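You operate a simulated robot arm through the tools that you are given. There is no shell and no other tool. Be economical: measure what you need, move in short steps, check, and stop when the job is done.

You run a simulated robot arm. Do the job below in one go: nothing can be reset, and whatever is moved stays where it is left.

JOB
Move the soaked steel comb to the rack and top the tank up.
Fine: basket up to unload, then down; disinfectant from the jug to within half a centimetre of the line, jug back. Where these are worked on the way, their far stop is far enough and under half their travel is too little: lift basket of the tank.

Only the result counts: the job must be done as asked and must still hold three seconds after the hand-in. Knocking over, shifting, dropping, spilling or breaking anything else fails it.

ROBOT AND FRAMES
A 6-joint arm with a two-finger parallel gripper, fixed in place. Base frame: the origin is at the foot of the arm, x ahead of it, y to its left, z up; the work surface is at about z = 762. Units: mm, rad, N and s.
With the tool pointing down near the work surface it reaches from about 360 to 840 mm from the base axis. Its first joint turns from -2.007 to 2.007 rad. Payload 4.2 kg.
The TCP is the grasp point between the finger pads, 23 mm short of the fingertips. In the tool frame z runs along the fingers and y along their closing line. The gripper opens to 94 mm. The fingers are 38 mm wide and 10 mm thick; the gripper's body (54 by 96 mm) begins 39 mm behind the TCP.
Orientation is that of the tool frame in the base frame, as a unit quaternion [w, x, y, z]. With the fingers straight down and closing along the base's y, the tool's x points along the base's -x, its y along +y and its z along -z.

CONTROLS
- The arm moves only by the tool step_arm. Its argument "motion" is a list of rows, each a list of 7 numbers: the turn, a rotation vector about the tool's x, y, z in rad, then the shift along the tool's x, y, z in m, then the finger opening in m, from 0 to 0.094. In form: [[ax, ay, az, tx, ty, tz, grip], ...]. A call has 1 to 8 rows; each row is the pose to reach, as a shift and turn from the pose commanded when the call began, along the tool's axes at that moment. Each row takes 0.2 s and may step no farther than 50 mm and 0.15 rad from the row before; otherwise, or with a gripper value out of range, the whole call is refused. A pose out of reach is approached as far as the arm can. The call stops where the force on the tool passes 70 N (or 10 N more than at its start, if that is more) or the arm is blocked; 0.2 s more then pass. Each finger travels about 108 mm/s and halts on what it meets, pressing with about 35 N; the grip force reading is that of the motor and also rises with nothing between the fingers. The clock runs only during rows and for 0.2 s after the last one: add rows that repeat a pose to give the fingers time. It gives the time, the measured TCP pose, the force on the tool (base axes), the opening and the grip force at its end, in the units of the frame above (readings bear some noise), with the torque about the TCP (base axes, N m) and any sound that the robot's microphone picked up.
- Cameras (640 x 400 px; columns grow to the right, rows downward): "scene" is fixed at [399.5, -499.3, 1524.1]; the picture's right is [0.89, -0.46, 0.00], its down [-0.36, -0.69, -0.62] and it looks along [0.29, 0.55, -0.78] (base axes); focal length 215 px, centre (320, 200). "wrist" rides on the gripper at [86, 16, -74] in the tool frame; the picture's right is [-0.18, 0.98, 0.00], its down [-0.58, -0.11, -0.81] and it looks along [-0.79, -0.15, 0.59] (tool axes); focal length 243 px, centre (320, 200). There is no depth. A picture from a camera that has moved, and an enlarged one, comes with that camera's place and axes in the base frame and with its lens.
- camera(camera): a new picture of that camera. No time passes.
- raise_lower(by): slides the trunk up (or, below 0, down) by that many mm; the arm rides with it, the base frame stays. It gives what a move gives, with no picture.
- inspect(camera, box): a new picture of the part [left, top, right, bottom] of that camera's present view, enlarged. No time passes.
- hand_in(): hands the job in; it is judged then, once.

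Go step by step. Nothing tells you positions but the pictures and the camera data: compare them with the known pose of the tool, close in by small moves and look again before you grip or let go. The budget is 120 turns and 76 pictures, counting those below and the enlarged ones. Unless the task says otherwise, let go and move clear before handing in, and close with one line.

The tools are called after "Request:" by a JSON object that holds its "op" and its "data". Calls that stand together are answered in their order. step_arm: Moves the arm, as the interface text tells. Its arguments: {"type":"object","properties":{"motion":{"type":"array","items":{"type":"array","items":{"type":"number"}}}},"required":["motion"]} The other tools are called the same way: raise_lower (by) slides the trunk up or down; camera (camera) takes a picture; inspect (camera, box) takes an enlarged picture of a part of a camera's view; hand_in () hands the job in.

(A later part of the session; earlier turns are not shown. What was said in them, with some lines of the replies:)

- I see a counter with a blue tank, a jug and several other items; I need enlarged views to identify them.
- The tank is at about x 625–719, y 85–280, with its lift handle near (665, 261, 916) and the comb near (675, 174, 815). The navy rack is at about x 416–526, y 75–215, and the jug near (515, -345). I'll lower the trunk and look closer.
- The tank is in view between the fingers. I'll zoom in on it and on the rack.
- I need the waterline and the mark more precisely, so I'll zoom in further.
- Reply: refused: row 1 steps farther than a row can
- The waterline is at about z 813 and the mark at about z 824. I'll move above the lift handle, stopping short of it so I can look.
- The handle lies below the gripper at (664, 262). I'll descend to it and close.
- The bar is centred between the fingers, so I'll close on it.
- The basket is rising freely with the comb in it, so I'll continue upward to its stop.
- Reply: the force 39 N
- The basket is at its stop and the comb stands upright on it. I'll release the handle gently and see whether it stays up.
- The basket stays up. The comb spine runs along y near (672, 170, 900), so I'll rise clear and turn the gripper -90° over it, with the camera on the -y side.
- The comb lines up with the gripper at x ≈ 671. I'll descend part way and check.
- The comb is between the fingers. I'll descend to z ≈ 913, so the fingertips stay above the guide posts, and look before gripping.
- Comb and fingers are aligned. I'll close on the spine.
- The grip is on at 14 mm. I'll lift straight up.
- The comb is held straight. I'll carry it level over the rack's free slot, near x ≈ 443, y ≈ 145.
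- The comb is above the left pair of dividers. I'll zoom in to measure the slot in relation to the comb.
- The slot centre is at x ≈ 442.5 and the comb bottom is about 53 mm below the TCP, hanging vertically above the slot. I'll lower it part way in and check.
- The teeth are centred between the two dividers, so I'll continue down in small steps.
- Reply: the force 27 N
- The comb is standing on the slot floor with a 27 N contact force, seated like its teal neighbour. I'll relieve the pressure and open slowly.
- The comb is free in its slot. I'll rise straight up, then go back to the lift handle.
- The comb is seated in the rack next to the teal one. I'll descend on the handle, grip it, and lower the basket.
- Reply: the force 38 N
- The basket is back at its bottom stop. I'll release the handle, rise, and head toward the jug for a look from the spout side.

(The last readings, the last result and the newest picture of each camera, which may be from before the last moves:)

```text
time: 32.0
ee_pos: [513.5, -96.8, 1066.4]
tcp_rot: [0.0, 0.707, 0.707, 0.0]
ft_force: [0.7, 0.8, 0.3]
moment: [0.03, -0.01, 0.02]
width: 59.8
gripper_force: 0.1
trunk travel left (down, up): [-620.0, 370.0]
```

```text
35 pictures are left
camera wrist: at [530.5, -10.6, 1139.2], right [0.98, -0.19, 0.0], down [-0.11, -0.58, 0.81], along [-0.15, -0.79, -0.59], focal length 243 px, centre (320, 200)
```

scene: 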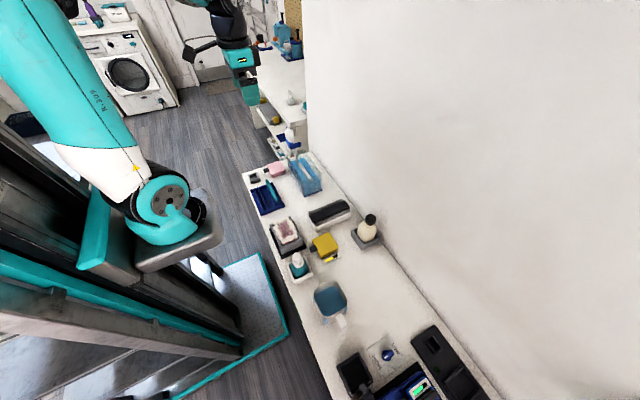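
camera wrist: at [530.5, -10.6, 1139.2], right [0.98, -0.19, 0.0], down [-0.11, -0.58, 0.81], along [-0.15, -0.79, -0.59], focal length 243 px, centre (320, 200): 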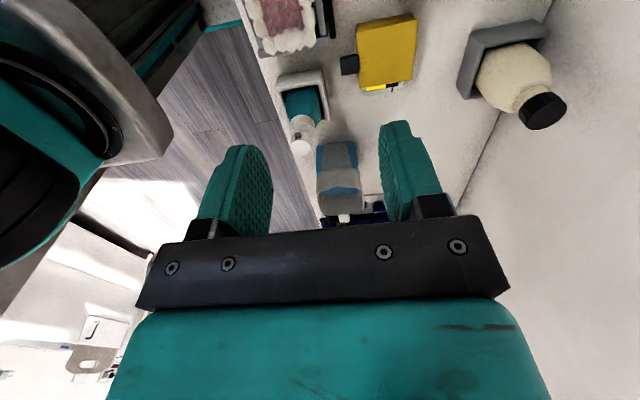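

The jug is visible between the fingers. I'll zoom in on it from both cameras.

Request:
{"op": "inspect", "data": {"camera": "wrist", "box": [290, 120, 390, 230]}}

Request:
{"op": "inspect", "data": {"camera": "scene", "box": [306, 276, 354, 336]}}

Request:
{"op": "inspect", "data": {"camera": "scene", "box": [286, 150, 322, 200]}}

```text
3.64 times, centred on (340, 175) of wrist
camera zoom: at [530.5, -10.6, 1139.2], right [0.98, -0.19, 0.0], down [-0.11, -0.58, 0.81], along [-0.15, -0.79, -0.59], focal length 882 px, centre (247, 291)
```

zoom: 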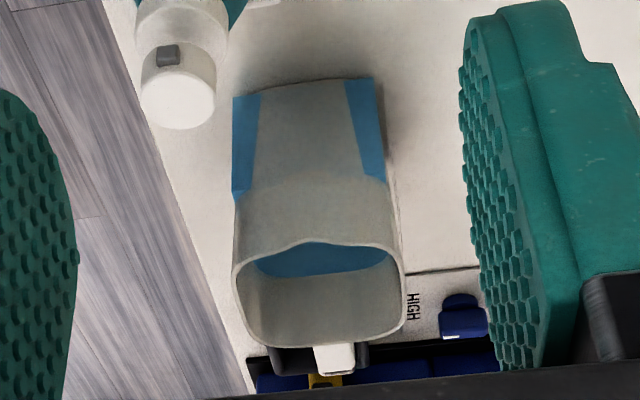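

```text
6.67 times, centred on (330, 306) of scene
camera zoom: at [399.5, -499.3, 1524.1], right [0.89, -0.46, 0.0], down [-0.36, -0.69, -0.62], along [0.29, 0.55, -0.78], focal length 1434 px, centre (253, -507)
```

zoom: 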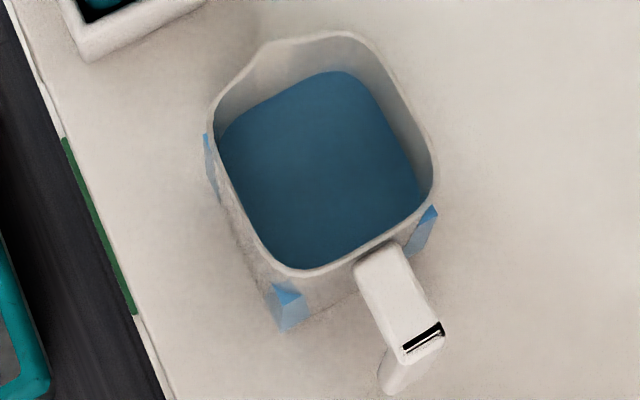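

```text
8.00 times, centred on (304, 175) of scene
camera zoom: at [399.5, -499.3, 1524.1], right [0.89, -0.46, 0.0], down [-0.36, -0.69, -0.62], along [0.29, 0.55, -0.78], focal length 1720 px, centre (448, 400)
```

zoom: 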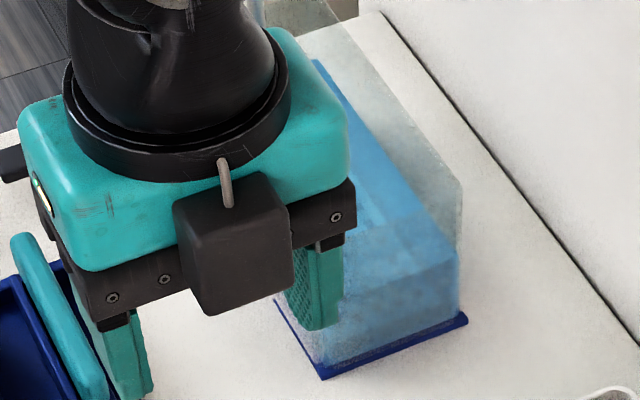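

The jug is centred near (500, -373) with its rim at z ≈ 880, spout toward +y and handle toward -y (outer corner about y -452). I'll move over to the handle side with the tool tilted about 40° so it can grip the handle corner.

Request:
{"op": "step_arm", "data": {"motion": [[0, 0, 0, -0.045, 0, 0, 0.06], [0, 0, 0, -0.09, -0.002, 0, 0.06], [0, 0.1, 0, -0.135, -0.004, 0, 0.06], [0, 0.2, 0, -0.18, -0.006, 0, 0.06], [0, 0.3, 0, -0.225, -0.008, 0, 0.06], [0, 0.4, 0, -0.27, -0.01, 0, 0.06], [0, 0.5, 0, -0.315, -0.012, 0, 0.06], [0, 0.6, 0, -0.36, -0.013, 0, 0.06]]}}

Request:
{"op": "camera", "data": {"camera": "wrist"}}

```text
time: 33.8
ee_pos: [484.3, -414.1, 1023.4]
tcp_rot: [-0.199, 0.679, 0.677, 0.202]
ft_force: [-0.3, 0.4, 0.6]
moment: [-0.05, -0.03, -0.02]
width: 60.3
gripper_force: 0.1
out of reach, approached as far as the arm can: row 7, 8
trunk travel left (down, up): [-620.0, 370.0]
```

```text
31 pictures are left
camera wrist: at [500.1, -382.2, 1132.2], right [0.98, -0.16, -0.1], down [-0.11, -0.93, 0.36], along [-0.15, -0.34, -0.93], focal length 243 px, centre (320, 200)
```

wrist: 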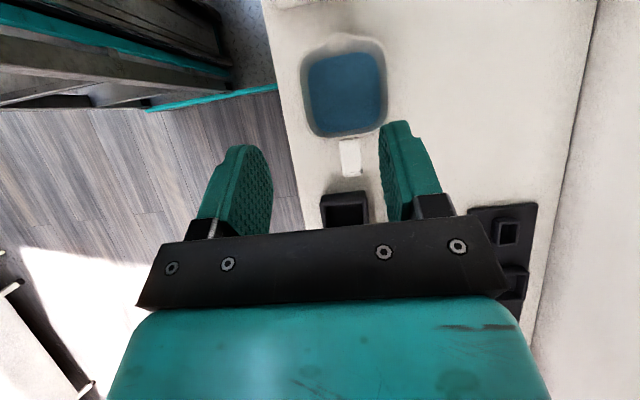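

The tool stopped at its reach limit up here. I'll lower it and correct x, then see if I can get farther out.

Request:
{"op": "step_arm", "data": {"motion": [[0, 0, 0, -0.011, 0.004, 0.017, 0.06], [0, 0, 0, -0.022, 0.008, 0.034, 0.06], [0, 0, 0, -0.032, 0.012, 0.05, 0.06], [0, 0, 0, -0.049, 0.013, 0.039, 0.06], [0, 0, 0, -0.066, 0.013, 0.028, 0.06]]}}

Request:
{"op": "inspect", "data": {"camera": "wrist", "box": [260, 0, 440, 230]}}

```text
time: 35.0
ee_pos: [496.1, -449.5, 964.9]
tcp_rot: [-0.208, 0.676, 0.676, 0.208]
ft_force: [-0.8, -0.2, 1.1]
moment: [-0.05, -0.01, 0.0]
width: 60.1
gripper_force: 0.1
trunk travel left (down, up): [-620.0, 370.0]
```

```text
1.74 times, centred on (350, 115) of wrist
camera zoom: at [512.1, -420.0, 1074.0], right [0.98, -0.15, -0.1], down [-0.11, -0.93, 0.34], along [-0.15, -0.32, -0.94], focal length 422 px, centre (268, 348)
```

zoom: 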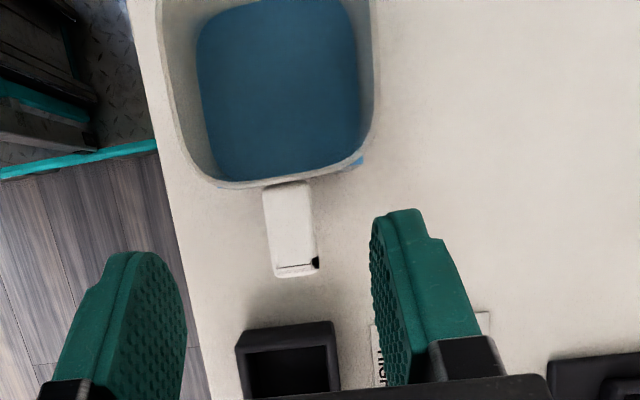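

The handle's top arm spans y -414 to -452 at x ≈ 499, z ≈ 880, about 22 mm wide. I'll descend onto its outer corner in two stages.

Request:
{"op": "step_arm", "data": {"motion": [[0, 0, 0, -0.018, 0.003, 0.027, 0.06], [0, 0, 0, -0.037, 0.003, 0.053, 0.06], [0, 0, 0, -0.037, 0.003, 0.053, 0.06]]}}

Request:
{"op": "camera", "data": {"camera": "wrist"}}

Request:
{"op": "inspect", "data": {"camera": "scene", "box": [296, 270, 376, 340]}}

```text
time: 35.8
ee_pos: [499.6, -451.5, 898.0]
tcp_rot: [-0.209, 0.676, 0.675, 0.209]
ft_force: [0.1, 0.9, 0.5]
moment: [0.02, 0.01, 0.02]
width: 60.1
gripper_force: 0.1
trunk travel left (down, up): [-620.0, 370.0]
```

```text
29 pictures are left
camera wrist: at [515.5, -422.1, 1008.2], right [0.98, -0.15, -0.1], down [-0.11, -0.94, 0.34], along [-0.15, -0.32, -0.94], focal length 243 px, centre (320, 200)
```

wrist: 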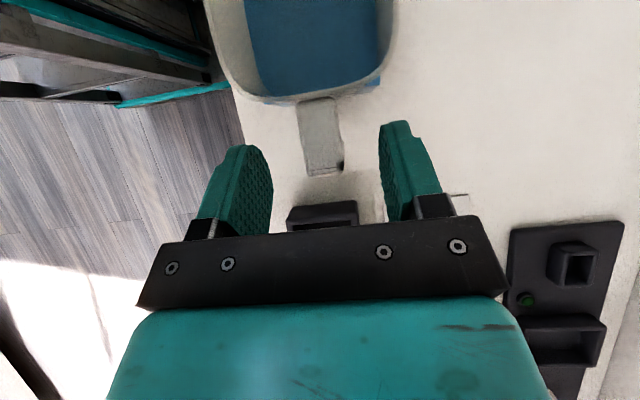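

```text
5.71 times, centred on (336, 305) of scene
camera zoom: at [399.5, -499.3, 1524.1], right [0.89, -0.46, 0.0], down [-0.36, -0.69, -0.62], along [0.29, 0.55, -0.78], focal length 1229 px, centre (229, -400)
```

zoom: 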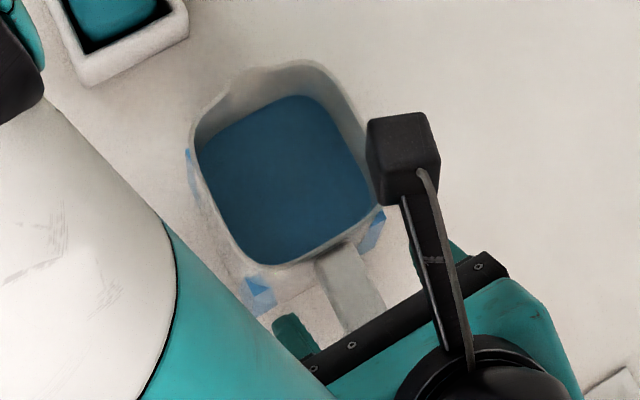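

The handle is centred between the fingers. I'll lower the final 28 mm and close.

Request:
{"op": "step_arm", "data": {"motion": [[0, 0, 0, -0.008, 0, 0.012, 0.06], [0, 0, 0, -0.0155, 0.0, 0.0236, 0.06], [0, 0, 0, -0.0155, 0, 0.0236, 0.04], [0, 0, 0, -0.0155, 0, 0.0236, 0.02], [0, 0, 0, -0.0155, 0, 0.0236, 0.0], [0, 0, 0, -0.0155, 0, 0.0236, 0.0], [0, 0, 0, -0.0155, 0, 0.0236, 0.0]]}}

Request:
{"op": "camera", "data": {"camera": "wrist"}}

```text
time: 37.4
ee_pos: [499.5, -449.7, 870.9]
tcp_rot: [-0.209, 0.676, 0.675, 0.209]
ft_force: [-0.3, 0.6, 0.0]
moment: [-0.21, -0.04, 0.02]
width: 22.0
gripper_force: 35.1
trunk travel left (down, up): [-620.0, 370.0]
```

```text
27 pictures are left
camera wrist: at [515.9, -420.7, 980.7], right [0.98, -0.15, -0.1], down [-0.11, -0.94, 0.34], along [-0.15, -0.32, -0.94], focal length 243 px, centre (320, 200)
```

wrist: 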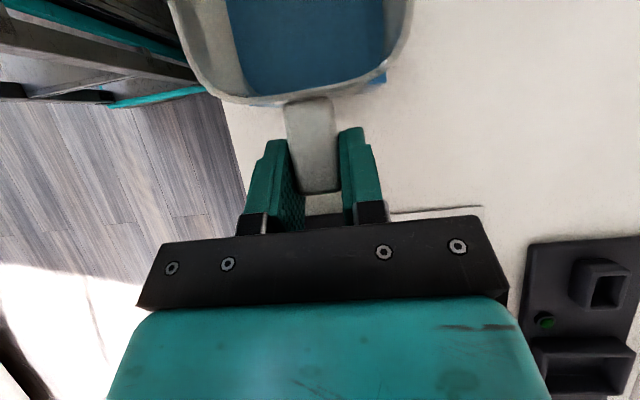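

I have the handle at 22 mm wide. I'll try a small slow lift to check whether the jug slips or tilts.

Request:
{"op": "step_arm", "data": {"motion": [[0, 0, 0, 0.0028, 0, -0.0041, 0.0], [0, 0, 0, 0.0057, 0, -0.0083, 0.0], [0, 0, 0, 0.0113, 0, -0.0165, 0.0], [0, 0, 0, 0.0113, 0, -0.0165, 0.0]]}}

Request:
{"op": "camera", "data": {"camera": "wrist"}}

```text
time: 38.4
ee_pos: [499.8, -450.0, 892.1]
tcp_rot: [-0.209, 0.676, 0.675, 0.209]
ft_force: [1.2, -0.8, -3.6]
moment: [-0.22, 0.05, 0.01]
width: 21.8
gripper_force: 35.2
trunk travel left (down, up): [-620.0, 370.0]
```

```text
26 pictures are left
camera wrist: at [515.3, -421.1, 1000.9], right [0.98, -0.15, -0.1], down [-0.11, -0.94, 0.34], along [-0.15, -0.32, -0.94], focal length 243 px, centre (320, 200)
```

wrist: 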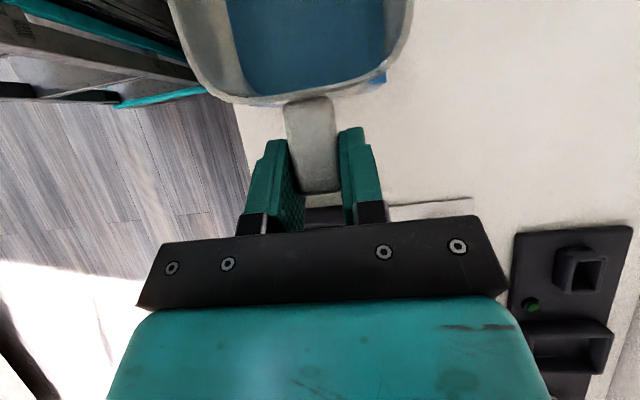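

The jug is lifted cleanly and hangs level, at about 0.4 kg. I'll raise the trunk so it clears everything, then carry it toward the tank.

Request:
{"op": "raise_lower", "data": {"by": 170}}

Request:
{"op": "step_arm", "data": {"motion": [[0, 0, 0, 0.02, 0.012, 0.0137, 0], [0, 0, 0, 0.045, 0.03, 0.0308, 0], [0, 0, 0, 0.07, 0.048, 0.048, 0], [0, 0, 0, 0.095, 0.066, 0.065, 0], [0, 0, 0, 0.12, 0.084, 0.082, 0], [0, 0, 0, 0.145, 0.1, 0.0993, 0], [0, 0, 0, 0.165, 0.11, 0.113, 0]]}}

Request:
{"op": "step_arm", "data": {"motion": [[0, 0, 0, 0.02, 0.008, 0.0137, 0], [0, 0, 0, 0.045, 0.02, 0.0308, 0], [0, 0, 0, 0.07, 0.032, 0.048, 0], [0, 0, 0, 0.095, 0.044, 0.065, 0], [0, 0, 0, 0.115, 0.054, 0.0788, 0], [0, 0, 0, 0.124, 0.061, 0.085, 0], [0, 0, 0, 0.124, 0.061, 0.085, 0]]}}

Request:
{"op": "camera", "data": {"camera": "scene"}}

```text
time: 40.3
ee_pos: [498.8, -449.5, 1061.4]
tcp_rot: [-0.209, 0.676, 0.675, 0.209]
ft_force: [0.5, -0.2, -2.9]
moment: [-0.26, -0.02, -0.01]
width: 21.8
gripper_force: 35.0
trunk travel left (down, up): [-790.0, 200.0]
```

```text
time: 41.9
ee_pos: [607.8, -250.0, 1062.5]
tcp_rot: [-0.21, 0.676, 0.675, 0.209]
ft_force: [0.2, 0.5, -4.0]
moment: [-0.24, -0.01, -0.01]
width: 21.7
gripper_force: 35.0
trunk travel left (down, up): [-790.0, 200.0]
```

```text
time: 43.5
ee_pos: [670.7, -100.0, 1060.4]
tcp_rot: [-0.208, 0.676, 0.675, 0.21]
ft_force: [-1.0, -0.3, -3.8]
moment: [-0.27, -0.02, 0.01]
width: 21.8
gripper_force: 35.4
trunk travel left (down, up): [-790.0, 200.0]
```

```text
25 pictures are left
```

scene: 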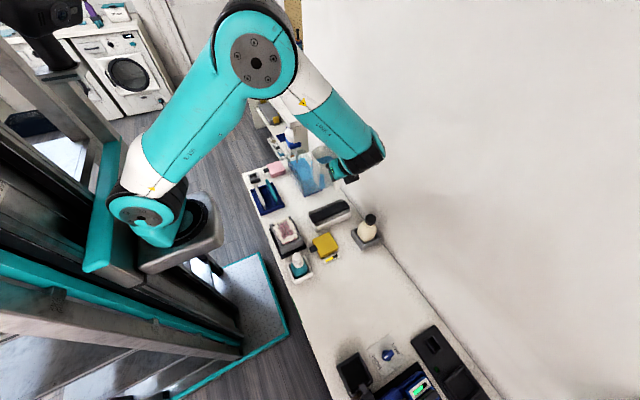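

The jug is upright beside the tank and still held well. I'll pre-tilt it 40°, before any liquid reaches the lip, while still above the tank.

Request:
{"op": "step_arm", "data": {"motion": [[0, -0.12, 0, 0.016, 0, 0.016, 0], [0, -0.24, 0, 0.032, 0, 0.032, 0], [0, -0.36, 0, 0.048, 0.001, 0.048, 0], [0, -0.48, 0, 0.064, 0.001, 0.064, 0], [0, -0.6, 0, 0.074, 0.001, 0.074, 0], [0, -0.698, 0, 0.0795, 0.0013, 0.0786, 0], [0, -0.698, 0, 0.0795, 0.0013, 0.0786, 0]]}}

Request:
{"op": "camera", "data": {"camera": "wrist"}}

Request:
{"op": "inspect", "data": {"camera": "scene", "box": [270, 120, 390, 210]}}

```text
time: 45.1
ee_pos: [672.2, 10.6, 1041.7]
tcp_rot: [0.035, 0.707, 0.705, -0.036]
ft_force: [0.6, 0.4, -3.5]
moment: [-0.03, -0.02, 0.01]
width: 22.0
gripper_force: 35.3
trunk travel left (down, up): [-790.0, 200.0]
```

```text
24 pictures are left
camera wrist: at [688.3, 104.1, 1107.1], right [0.98, -0.18, 0.02], down [-0.11, -0.5, 0.86], along [-0.15, -0.85, -0.51], focal length 243 px, centre (320, 200)
```

wrist: 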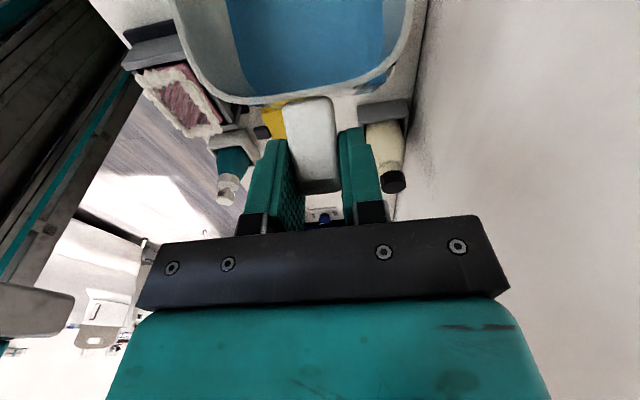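

```text
4.44 times, centred on (330, 165) of scene
camera zoom: at [399.5, -499.3, 1524.1], right [0.89, -0.46, 0.0], down [-0.36, -0.69, -0.62], along [0.29, 0.55, -0.78], focal length 956 px, centre (276, 356)
```

zoom: 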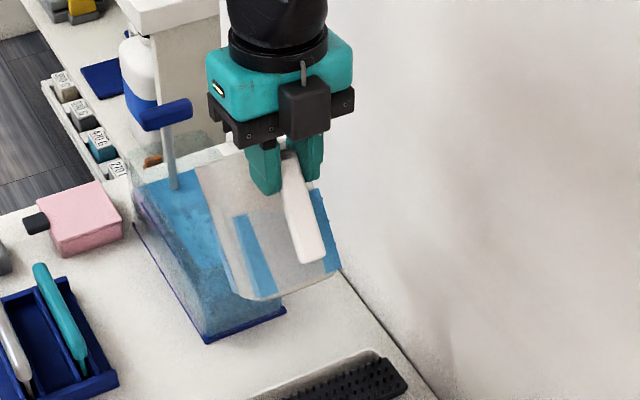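

The jug is firmly held and still dry at the lip. I'll take a baseline zoom of the tank wall and waterline, then lower the spout over the tank.

Request:
{"op": "inspect", "data": {"camera": "scene", "box": [294, 160, 322, 200]}}

Request:
{"op": "step_arm", "data": {"motion": [[0, 0, 0, 0.002, 0, 0.02, 0], [0, 0, 0, 0.004, 0, 0.04, 0], [0, 0, 0, 0.006, 0, 0.0604, 0], [0, 0, 0, 0.006, 0, 0.0604, 0]]}}

Request:
{"op": "inspect", "data": {"camera": "scene", "box": [280, 140, 344, 205]}}

```text
10.00 times, centred on (308, 180) of scene
camera zoom: at [399.5, -499.3, 1524.1], right [0.89, -0.46, 0.0], down [-0.36, -0.69, -0.62], along [0.29, 0.55, -0.78], focal length 2150 px, centre (440, 400)
```

zoom: 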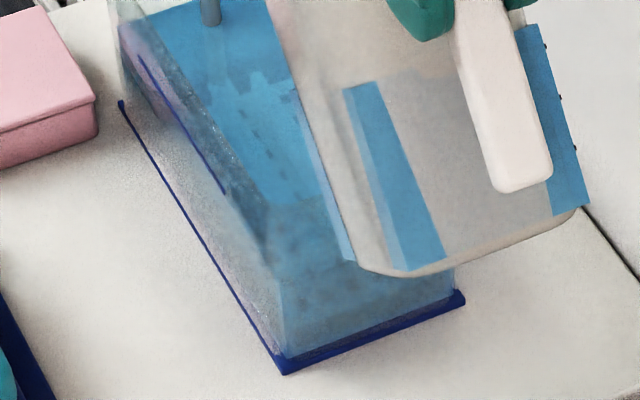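

```text
time: 46.1
ee_pos: [672.4, 9.3, 979.4]
tcp_rot: [0.034, 0.707, 0.706, -0.035]
ft_force: [1.4, 0.3, -3.8]
moment: [-0.06, 0.03, 0.0]
width: 22.0
gripper_force: 35.0
trunk travel left (down, up): [-790.0, 200.0]
```

```text
6.15 times, centred on (312, 172) of scene
camera zoom: at [399.5, -499.3, 1524.1], right [0.89, -0.46, 0.0], down [-0.36, -0.69, -0.62], along [0.29, 0.55, -0.78], focal length 1323 px, centre (369, 369)
```

zoom: 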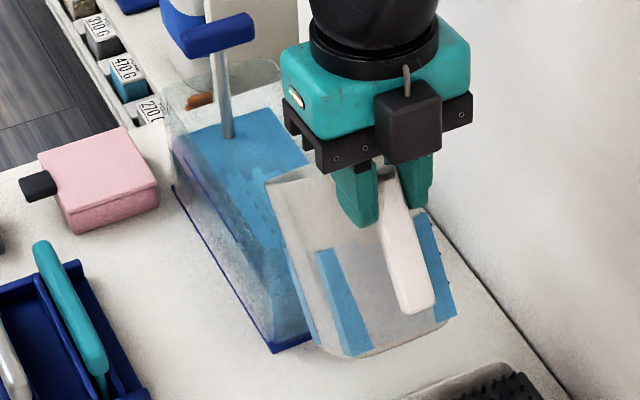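

I estimate the level at z ≈ 814 and the mark at z ≈ 828, so roughly 200 ml is needed. I'll tilt about the spout to 60°, where flow should just start, and check.

Request:
{"op": "step_arm", "data": {"motion": [[0, -0.0873, 0, 0.0061, 0, -0.0095, 0], [0, -0.1745, 0, 0.013, 0, -0.0184, 0], [0, -0.262, 0, 0.0207, 0, -0.0267, 0], [0, -0.349, 0, 0.0291, 0, -0.034, 0], [0, -0.349, 0, 0.0291, 0, -0.034, 0], [0, -0.349, 0, 0.0291, 0, -0.034, 0]]}}

Request:
{"op": "inspect", "data": {"camera": "scene", "box": [280, 140, 344, 205]}}

Request:
{"op": "camera", "data": {"camera": "wrist"}}

```text
time: 47.5
ee_pos: [671.5, 41.7, 1012.4]
tcp_rot: [0.157, 0.69, 0.689, -0.157]
ft_force: [0.1, -0.2, -3.2]
moment: [0.04, 0.0, 0.01]
width: 21.9
gripper_force: 34.6
trunk travel left (down, up): [-790.0, 200.0]
```

```text
6.15 times, centred on (312, 172) of scene
camera zoom: at [399.5, -499.3, 1524.1], right [0.89, -0.46, 0.0], down [-0.36, -0.69, -0.62], along [0.29, 0.55, -0.78], focal length 1323 px, centre (369, 369)
```

zoom: 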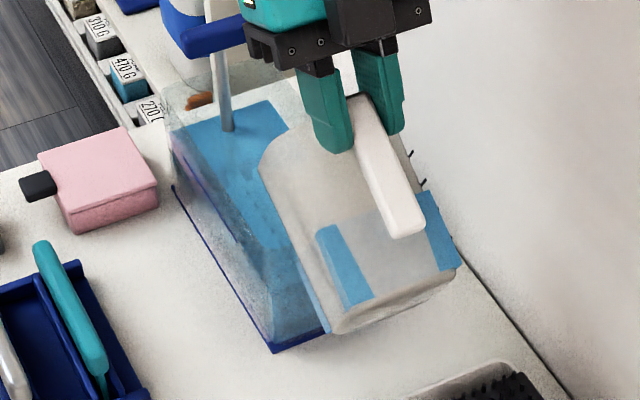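

```text
19 pictures are left
camera wrist: at [688.0, 152.6, 1041.3], right [0.98, -0.17, 0.08], down [-0.11, -0.18, 0.98], along [-0.15, -0.97, -0.19], focal length 243 px, centre (320, 200)
```

wrist: 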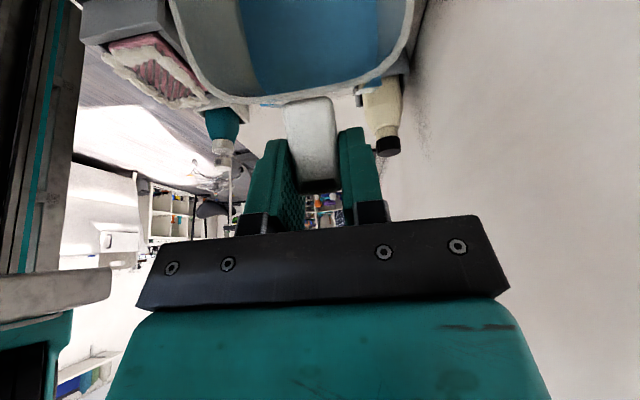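

No flow yet at 60°. I'll tilt to 70°, wait, and check.

Request:
{"op": "step_arm", "data": {"motion": [[0, -0.0436, 0, 0.003, 0, -0.0048, 0], [0, -0.0873, 0, 0.0061, 0, -0.0095, 0], [0, -0.131, 0, 0.0095, 0, -0.014, 0], [0, -0.1745, 0, 0.013, 0, -0.0184, 0], [0, -0.1745, 0, 0.013, 0, -0.0184, 0], [0, -0.1745, 0, 0.013, 0, -0.0184, 0], [0, -0.1745, 0, 0.013, 0, -0.0184, 0]]}}

Request:
{"op": "inspect", "data": {"camera": "scene", "box": [280, 140, 344, 205]}}

```text
time: 49.1
ee_pos: [673.0, 62.1, 1022.5]
tcp_rot: [0.216, 0.674, 0.673, -0.216]
ft_force: [-0.2, 0.6, -3.6]
moment: [0.06, 0.02, -0.05]
width: 21.8
gripper_force: 34.8
trunk travel left (down, up): [-790.0, 200.0]
```

```text
6.15 times, centred on (312, 172) of scene
camera zoom: at [399.5, -499.3, 1524.1], right [0.89, -0.46, 0.0], down [-0.36, -0.69, -0.62], along [0.29, 0.55, -0.78], focal length 1323 px, centre (369, 369)
```

zoom: 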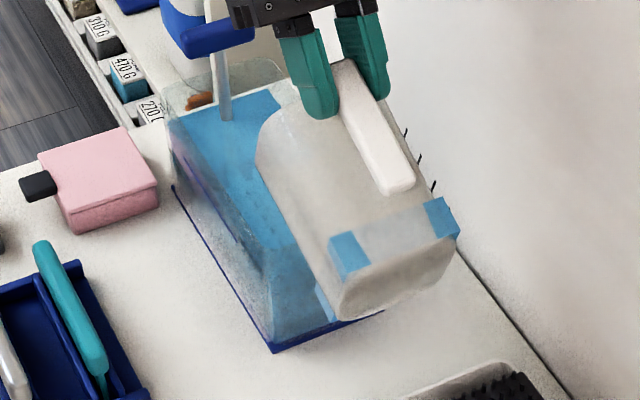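

The tank may be rising. I'll take a fine zoom on the front-left waterline.

Request:
{"op": "inspect", "data": {"camera": "scene", "box": [294, 160, 322, 200]}}

```text
10.00 times, centred on (308, 180) of scene
camera zoom: at [399.5, -499.3, 1524.1], right [0.89, -0.46, 0.0], down [-0.36, -0.69, -0.62], along [0.29, 0.55, -0.78], focal length 2150 px, centre (440, 400)
```

zoom: 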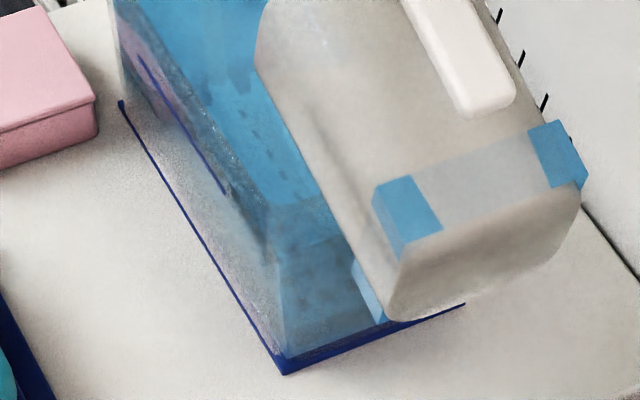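

The waterline appears to have risen noticeably, so I'll tilt back to 50° to stop any flow and then measure carefully.

Request:
{"op": "step_arm", "data": {"motion": [[0, 0.0873, 0, -0.0053, 0, 0.01, 0], [0, 0.1745, 0, -0.0097, 0, 0.0204, 0], [0, 0.262, 0, -0.0132, 0, 0.0311, 0], [0, 0.349, 0, -0.0157, 0, 0.0421, 0], [0, 0.349, 0, -0.0157, 0, 0.0421, 0]]}}

Request:
{"op": "inspect", "data": {"camera": "scene", "box": [294, 160, 322, 200]}}

```text
time: 50.3
ee_pos: [672.9, 24.8, 996.3]
tcp_rot: [0.095, 0.7, 0.701, -0.096]
ft_force: [-1.2, 1.3, -3.8]
moment: [-0.01, 0.02, 0.0]
width: 21.9
gripper_force: 34.4
trunk travel left (down, up): [-790.0, 200.0]
```

```text
10.00 times, centred on (308, 180) of scene
camera zoom: at [399.5, -499.3, 1524.1], right [0.89, -0.46, 0.0], down [-0.36, -0.69, -0.62], along [0.29, 0.55, -0.78], focal length 2150 px, centre (440, 400)
```

zoom: 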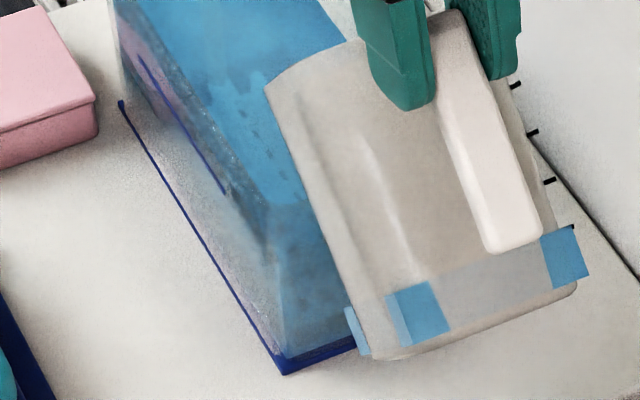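

The level has risen a lot and the jug is mostly emptied. I'll raise the jug, set it upright and back away, so the tank is fully visible for a proper measurement.

Request:
{"op": "step_arm", "data": {"motion": [[0, 0, 0, -0.009, 0, -0.032, 0], [0, 0, 0, -0.0179, 0, -0.0636, 0], [0, 0.1455, 0, -0.038, 0, -0.058, 0], [0, 0.291, 0, -0.058, 0, -0.0523, 0], [0, 0.4365, 0, -0.0781, 0, -0.0467, 0], [0, 0.582, 0, -0.0982, 0, -0.041, 0], [0, 0.7275, 0, -0.1182, 0, -0.0353, 0], [0, 0.873, 0, -0.1383, 0, -0.0297, 0]]}}

Request:
{"op": "step_arm", "data": {"motion": [[0, 0, 0, -0.02, -0.008, -0.0137, 0], [0, 0, 0, -0.045, -0.02, -0.0308, 0], [0, 0, 0, -0.07, -0.032, -0.048, 0], [0, 0, 0, -0.095, -0.044, -0.065, 0], [0, 0, 0, -0.115, -0.054, -0.0788, 0], [0, 0, 0, -0.124, -0.061, -0.085, 0]]}}

Request:
{"op": "inspect", "data": {"camera": "scene", "box": [292, 160, 316, 200]}}

```text
time: 52.1
ee_pos: [671.3, -98.6, 1064.4]
tcp_rot: [-0.209, 0.675, 0.676, 0.209]
ft_force: [0.0, 1.4, -3.6]
moment: [-0.26, 0.01, -0.01]
width: 22.0
gripper_force: 35.0
trunk travel left (down, up): [-790.0, 200.0]
```

```text
time: 53.5
ee_pos: [608.3, -251.2, 1064.3]
tcp_rot: [-0.209, 0.675, 0.676, 0.209]
ft_force: [0.3, -0.2, -3.1]
moment: [-0.24, 0.02, 0.0]
width: 22.0
gripper_force: 35.3
trunk travel left (down, up): [-790.0, 200.0]
```

```text
10.00 times, centred on (304, 180) of scene
camera zoom: at [399.5, -499.3, 1524.1], right [0.89, -0.46, 0.0], down [-0.36, -0.69, -0.62], along [0.29, 0.55, -0.78], focal length 2150 px, centre (480, 400)
```

zoom: 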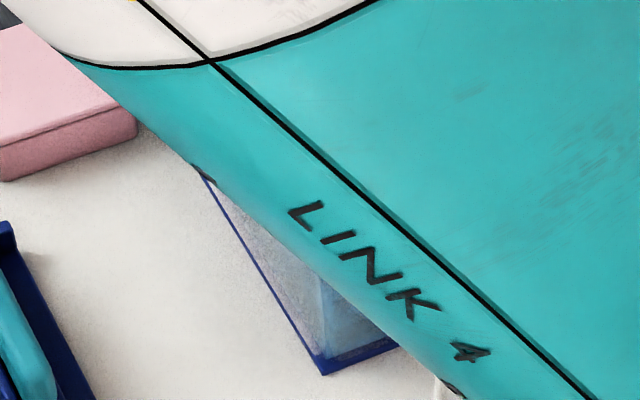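

The forearm is blocking the view. I'll continue to above the jug's home spot and look from there.

Request:
{"op": "step_arm", "data": {"motion": [[0, 0, 0, -0.02, -0.012, -0.0137, 0], [0, 0, 0, -0.045, -0.03, -0.0308, 0], [0, 0, 0, -0.07, -0.048, -0.048, 0], [0, 0, 0, -0.095, -0.066, -0.065, 0], [0, 0, 0, -0.12, -0.084, -0.082, 0], [0, 0, 0, -0.145, -0.1, -0.0993, 0], [0, 0, 0, -0.1645, -0.1083, -0.1128, 0]]}}

Request:
{"op": "inspect", "data": {"camera": "scene", "box": [292, 160, 316, 200]}}

```text
time: 55.1
ee_pos: [503.3, -449.9, 1062.8]
tcp_rot: [-0.209, 0.676, 0.675, 0.21]
ft_force: [-0.4, 0.2, -3.3]
moment: [-0.23, 0.04, 0.0]
width: 22.0
gripper_force: 34.7
trunk travel left (down, up): [-790.0, 200.0]
```

```text
10.00 times, centred on (304, 180) of scene
camera zoom: at [399.5, -499.3, 1524.1], right [0.89, -0.46, 0.0], down [-0.36, -0.69, -0.62], along [0.29, 0.55, -0.78], focal length 2150 px, centre (480, 400)
```

zoom: 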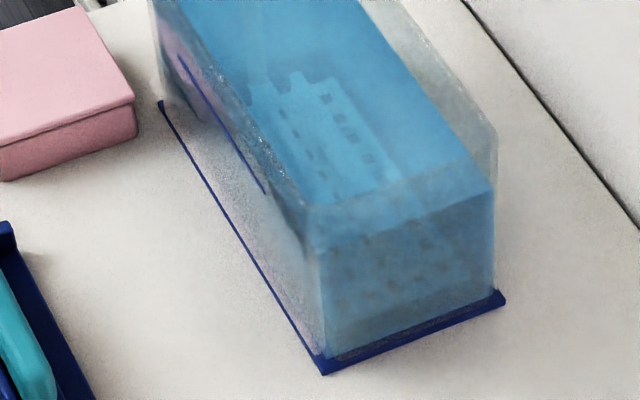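

The level now reads about z 834, which may be slightly above the mark, so no more pouring until I have a better measurement. I'll set the jug back on its spot and then take a near-horizontal view of the tank wall.

Request:
{"op": "raise_lower", "data": {"by": -170}}

Request:
{"op": "step_arm", "data": {"motion": [[0, 0, 0, 0, -0.003, 0, 0], [0, 0, 0, -0.0045, -0.003, 0.0066, 0], [0, 0, 0, -0.009, -0.003, 0.0132, 0], [0, 0, 0, -0.0107, -0.003, 0.0157, 0], [0, 0, 0, -0.0119, -0.003, 0.0174, 0], [0, 0, 0, -0.0124, -0.003, 0.0182, 0]]}}

Request:
{"op": "camera", "data": {"camera": "wrist"}}

```text
time: 57.0
ee_pos: [502.6, -450.1, 892.9]
tcp_rot: [-0.208, 0.677, 0.675, 0.209]
ft_force: [0.0, 0.1, -3.4]
moment: [-0.24, -0.03, 0.03]
width: 21.9
gripper_force: 34.8
trunk travel left (down, up): [-620.0, 370.0]
```

```text
time: 58.4
ee_pos: [499.8, -449.9, 871.2]
tcp_rot: [-0.208, 0.675, 0.676, 0.209]
ft_force: [0.3, -1.6, 13.9]
moment: [1.05, 0.2, -0.05]
width: 21.8
gripper_force: 35.0
trunk travel left (down, up): [-620.0, 370.0]
```

```text
13 pictures are left
camera wrist: at [515.9, -420.6, 981.7], right [0.98, -0.15, -0.1], down [-0.11, -0.94, 0.34], along [-0.15, -0.32, -0.94], focal length 243 px, centre (320, 200)
```

wrist: 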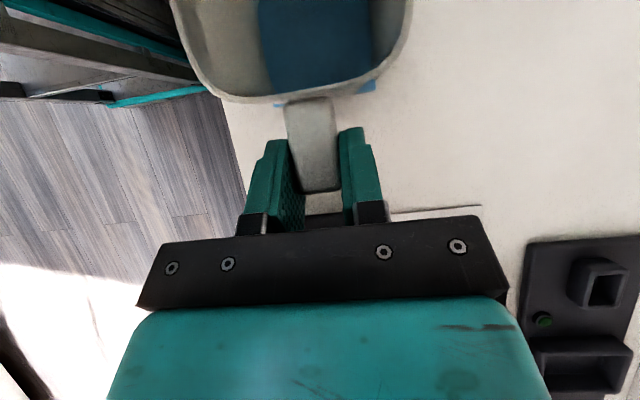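

The jug stands on its spot. I'll relieve the pressure, open, and withdraw upward.

Request:
{"op": "step_arm", "data": {"motion": [[0, 0, 0, 0.0004, 0, -0.0006, 0.015], [0, 0, 0, 0.0004, 0, -0.0006, 0.035], [0, 0, 0, 0.0004, 0, -0.0006, 0.06], [0, 0, 0, 0.0004, 0, -0.0006, 0.06], [0, 0, 0, 0.011, 0, -0.0165, 0.06], [0, 0, 0, 0.028, 0, -0.041, 0.06], [0, 0, 0, 0.05, 0, -0.074, 0.06]]}}

Request:
{"op": "inspect", "data": {"camera": "scene", "box": [306, 276, 354, 336]}}

```text
time: 60.0
ee_pos: [498.8, -450.7, 961.7]
tcp_rot: [-0.208, 0.676, 0.675, 0.208]
ft_force: [-0.4, 0.5, 0.6]
moment: [-0.01, -0.01, 0.0]
width: 59.8
gripper_force: 0.1
trunk travel left (down, up): [-620.0, 370.0]
```

```text
6.67 times, centred on (330, 306) of scene
camera zoom: at [399.5, -499.3, 1524.1], right [0.89, -0.46, 0.0], down [-0.36, -0.69, -0.62], along [0.29, 0.55, -0.78], focal length 1434 px, centre (253, -507)
```

zoom: 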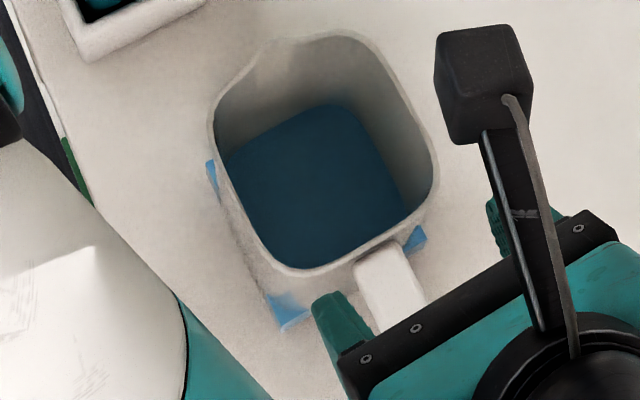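

The jug stands exactly where it was. I'll swing back to a spot in front of the tank and look at its wall nearly horizontally.

Request:
{"op": "step_arm", "data": {"motion": [[0, -0.1, 0, 0.033, 0, 0.0105, 0.094], [0, -0.2, 0, 0.066, 0, 0.021, 0.094], [0, -0.3, 0, 0.1, 0, 0.0315, 0.094], [0, -0.4, 0, 0.133, 0, 0.042, 0.094], [0, -0.5, 0, 0.166, 0, 0.0525, 0.094], [0, -0.598, 0, 0.199, 0, 0.063, 0.094]]}}

Request:
{"op": "step_arm", "data": {"motion": [[0, 0, -0.14, 0.048, 0, 0, 0.094], [0, 0, -0.28, 0.096, 0, 0, 0.094], [0, 0, -0.42, 0.144, 0, 0, 0.094], [0, 0, -0.56, 0.192, 0, 0, 0.094], [0, 0, -0.7, 0.24, 0, 0, 0.094], [0, 0, -0.84, 0.288, 0, 0, 0.094], [0, 0, -0.98, 0.336, 0.005, 0, 0.094], [0, 0, -1.12, 0.384, 0.01, 0, 0.094]]}}

Request:
{"op": "step_arm", "data": {"motion": [[0, 0, -0.15, 0.0, 0, 0, 0.094], [0, 0, -0.3, 0.0, 0, 0, 0.094], [0, 0, -0.4508, 0.0, 0, 0, 0.094], [0, 0, -0.4508, 0, 0, 0, 0.094]]}}

```text
time: 61.4
ee_pos: [498.5, -250.9, 1021.1]
tcp_rot: [0.0, 0.708, 0.706, 0.0]
ft_force: [-0.1, 0.4, 0.5]
moment: [0.02, 0.04, -0.03]
width: 93.9
gripper_force: 0.0
trunk travel left (down, up): [-620.0, 370.0]
```

```text
time: 63.2
ee_pos: [511.9, 134.2, 1020.4]
tcp_rot: [0.0, 0.224, 0.975, 0.001]
ft_force: [0.8, -0.1, -0.7]
moment: [0.01, 0.02, -0.02]
width: 94.3
gripper_force: 0.0
trunk travel left (down, up): [-620.0, 370.0]
```

```text
time: 64.2
ee_pos: [510.7, 134.0, 1022.0]
tcp_rot: [0.0, 0.0, 1.0, 0.002]
ft_force: [-0.1, -0.2, -0.3]
moment: [-0.02, 0.0, -0.01]
width: 93.9
gripper_force: 0.1
trunk travel left (down, up): [-620.0, 370.0]
```

Now I'll tilt the tool forward and lower it for the level view.

Request:
{"op": "step_arm", "data": {"motion": [[0, -0.1, 0, 0, 0.014, 0.03, 0.094], [0, -0.2, 0, 0, 0.028, 0.065, 0.094], [0, -0.3, 0, 0, 0.042, 0.1, 0.094], [0, -0.37, 0, 0, 0.056, 0.137, 0.094], [0, -0.37, 0, 0, 0.056, 0.137, 0.094]]}}

Request:
{"op": "inspect", "data": {"camera": "wrist", "box": [200, 80, 440, 230]}}

```text
time: 65.4
ee_pos: [511.9, 189.8, 883.9]
tcp_rot: [0.185, 0.0, 0.983, 0.002]
ft_force: [-1.2, -0.1, 0.2]
moment: [0.01, -0.02, 0.01]
width: 94.2
gripper_force: 0.1
trunk travel left (down, up): [-620.0, 370.0]
```

```text
2.67 times, centred on (320, 155) of wrist
camera zoom: at [403.5, 205.9, 922.4], right [0.17, 0.98, 0.07], down [0.25, -0.11, 0.96], along [0.95, -0.15, -0.26], focal length 647 px, centre (320, 320)
```

zoom: 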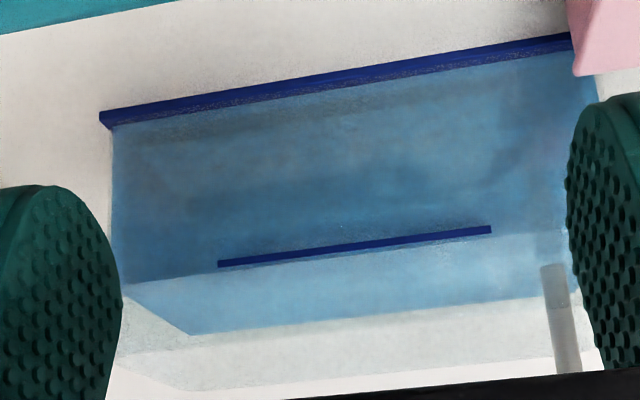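

In this near-level view the waterline sits close to the mark. I'll zoom in once to confirm the gap.

Request:
{"op": "inspect", "data": {"camera": "wrist", "box": [240, 150, 320, 210]}}

Request:
{"op": "inspect", "data": {"camera": "wrist", "box": [350, 140, 420, 190]}}

```text
6.67 times, centred on (280, 180) of wrist
camera zoom: at [403.5, 205.9, 922.4], right [0.17, 0.98, 0.07], down [0.25, -0.11, 0.96], along [0.95, -0.15, -0.26], focal length 1618 px, centre (587, 333)
```

zoom: 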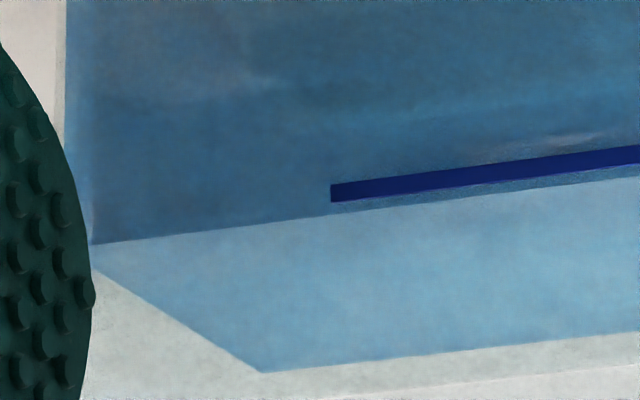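

```text
8.00 times, centred on (385, 165) of wrist
camera zoom: at [403.5, 205.9, 922.4], right [0.17, 0.98, 0.07], down [0.25, -0.11, 0.96], along [0.95, -0.15, -0.26], focal length 1941 px, centre (-200, 480)
```

zoom: 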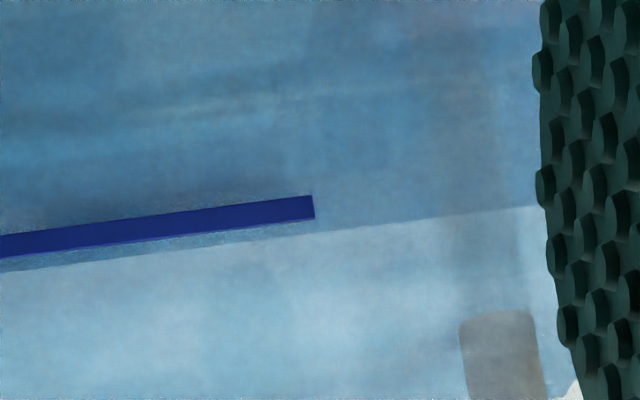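

The level is about 2–3 mm above the mark, within tolerance. I'll withdraw upward and take a last overall look.

Request:
{"op": "step_arm", "data": {"motion": [[0, 0.1, 0, 0.01, 0, -0.035, 0.094], [0, 0.2, 0, 0.02, 0, -0.075, 0.094], [0, 0.3, 0, 0.03, 0, -0.115, 0.094], [0, 0.37, 0, 0.04, 0, -0.155, 0.094]]}}

Request:
{"op": "inspect", "data": {"camera": "scene", "box": [230, 130, 400, 340]}}

```text
time: 66.4
ee_pos: [419.0, 190.2, 1018.2]
tcp_rot: [-0.001, 0.0, 1.0, 0.0]
ft_force: [0.0, 0.5, 0.5]
moment: [-0.03, 0.0, 0.01]
width: 94.1
gripper_force: 0.0
trunk travel left (down, up): [-620.0, 370.0]
```

```text
1.90 times, centred on (315, 235) of scene
camera zoom: at [399.5, -499.3, 1524.1], right [0.89, -0.46, 0.0], down [-0.36, -0.69, -0.62], along [0.29, 0.55, -0.78], focal length 410 px, centre (330, 133)
```

zoom: 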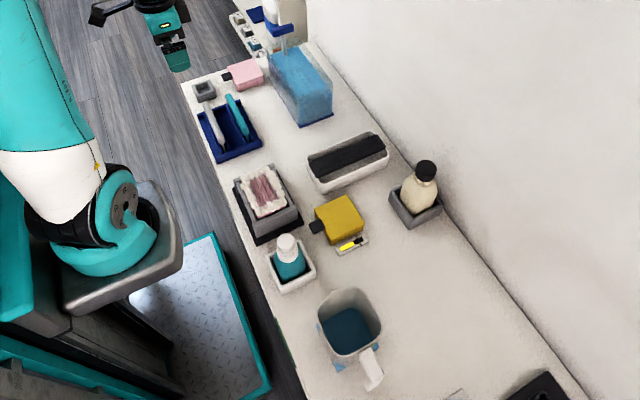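

Everything is in place: the comb is in the rack, the basket is down, the tank is filled to the mark, the jug is back, and nothing else has been disturbed. I'm handing in now.

Request:
{"op": "hand_in", "data": {}}

```text
The job is handed in.
```

The steel comb is in the rack's free slot, the basket is back down, and the jug is back on its spot. The tank is filled to about 2–3 mm above the line, as measured from the wrist camera, and I saw nothing else shifted or spilled.
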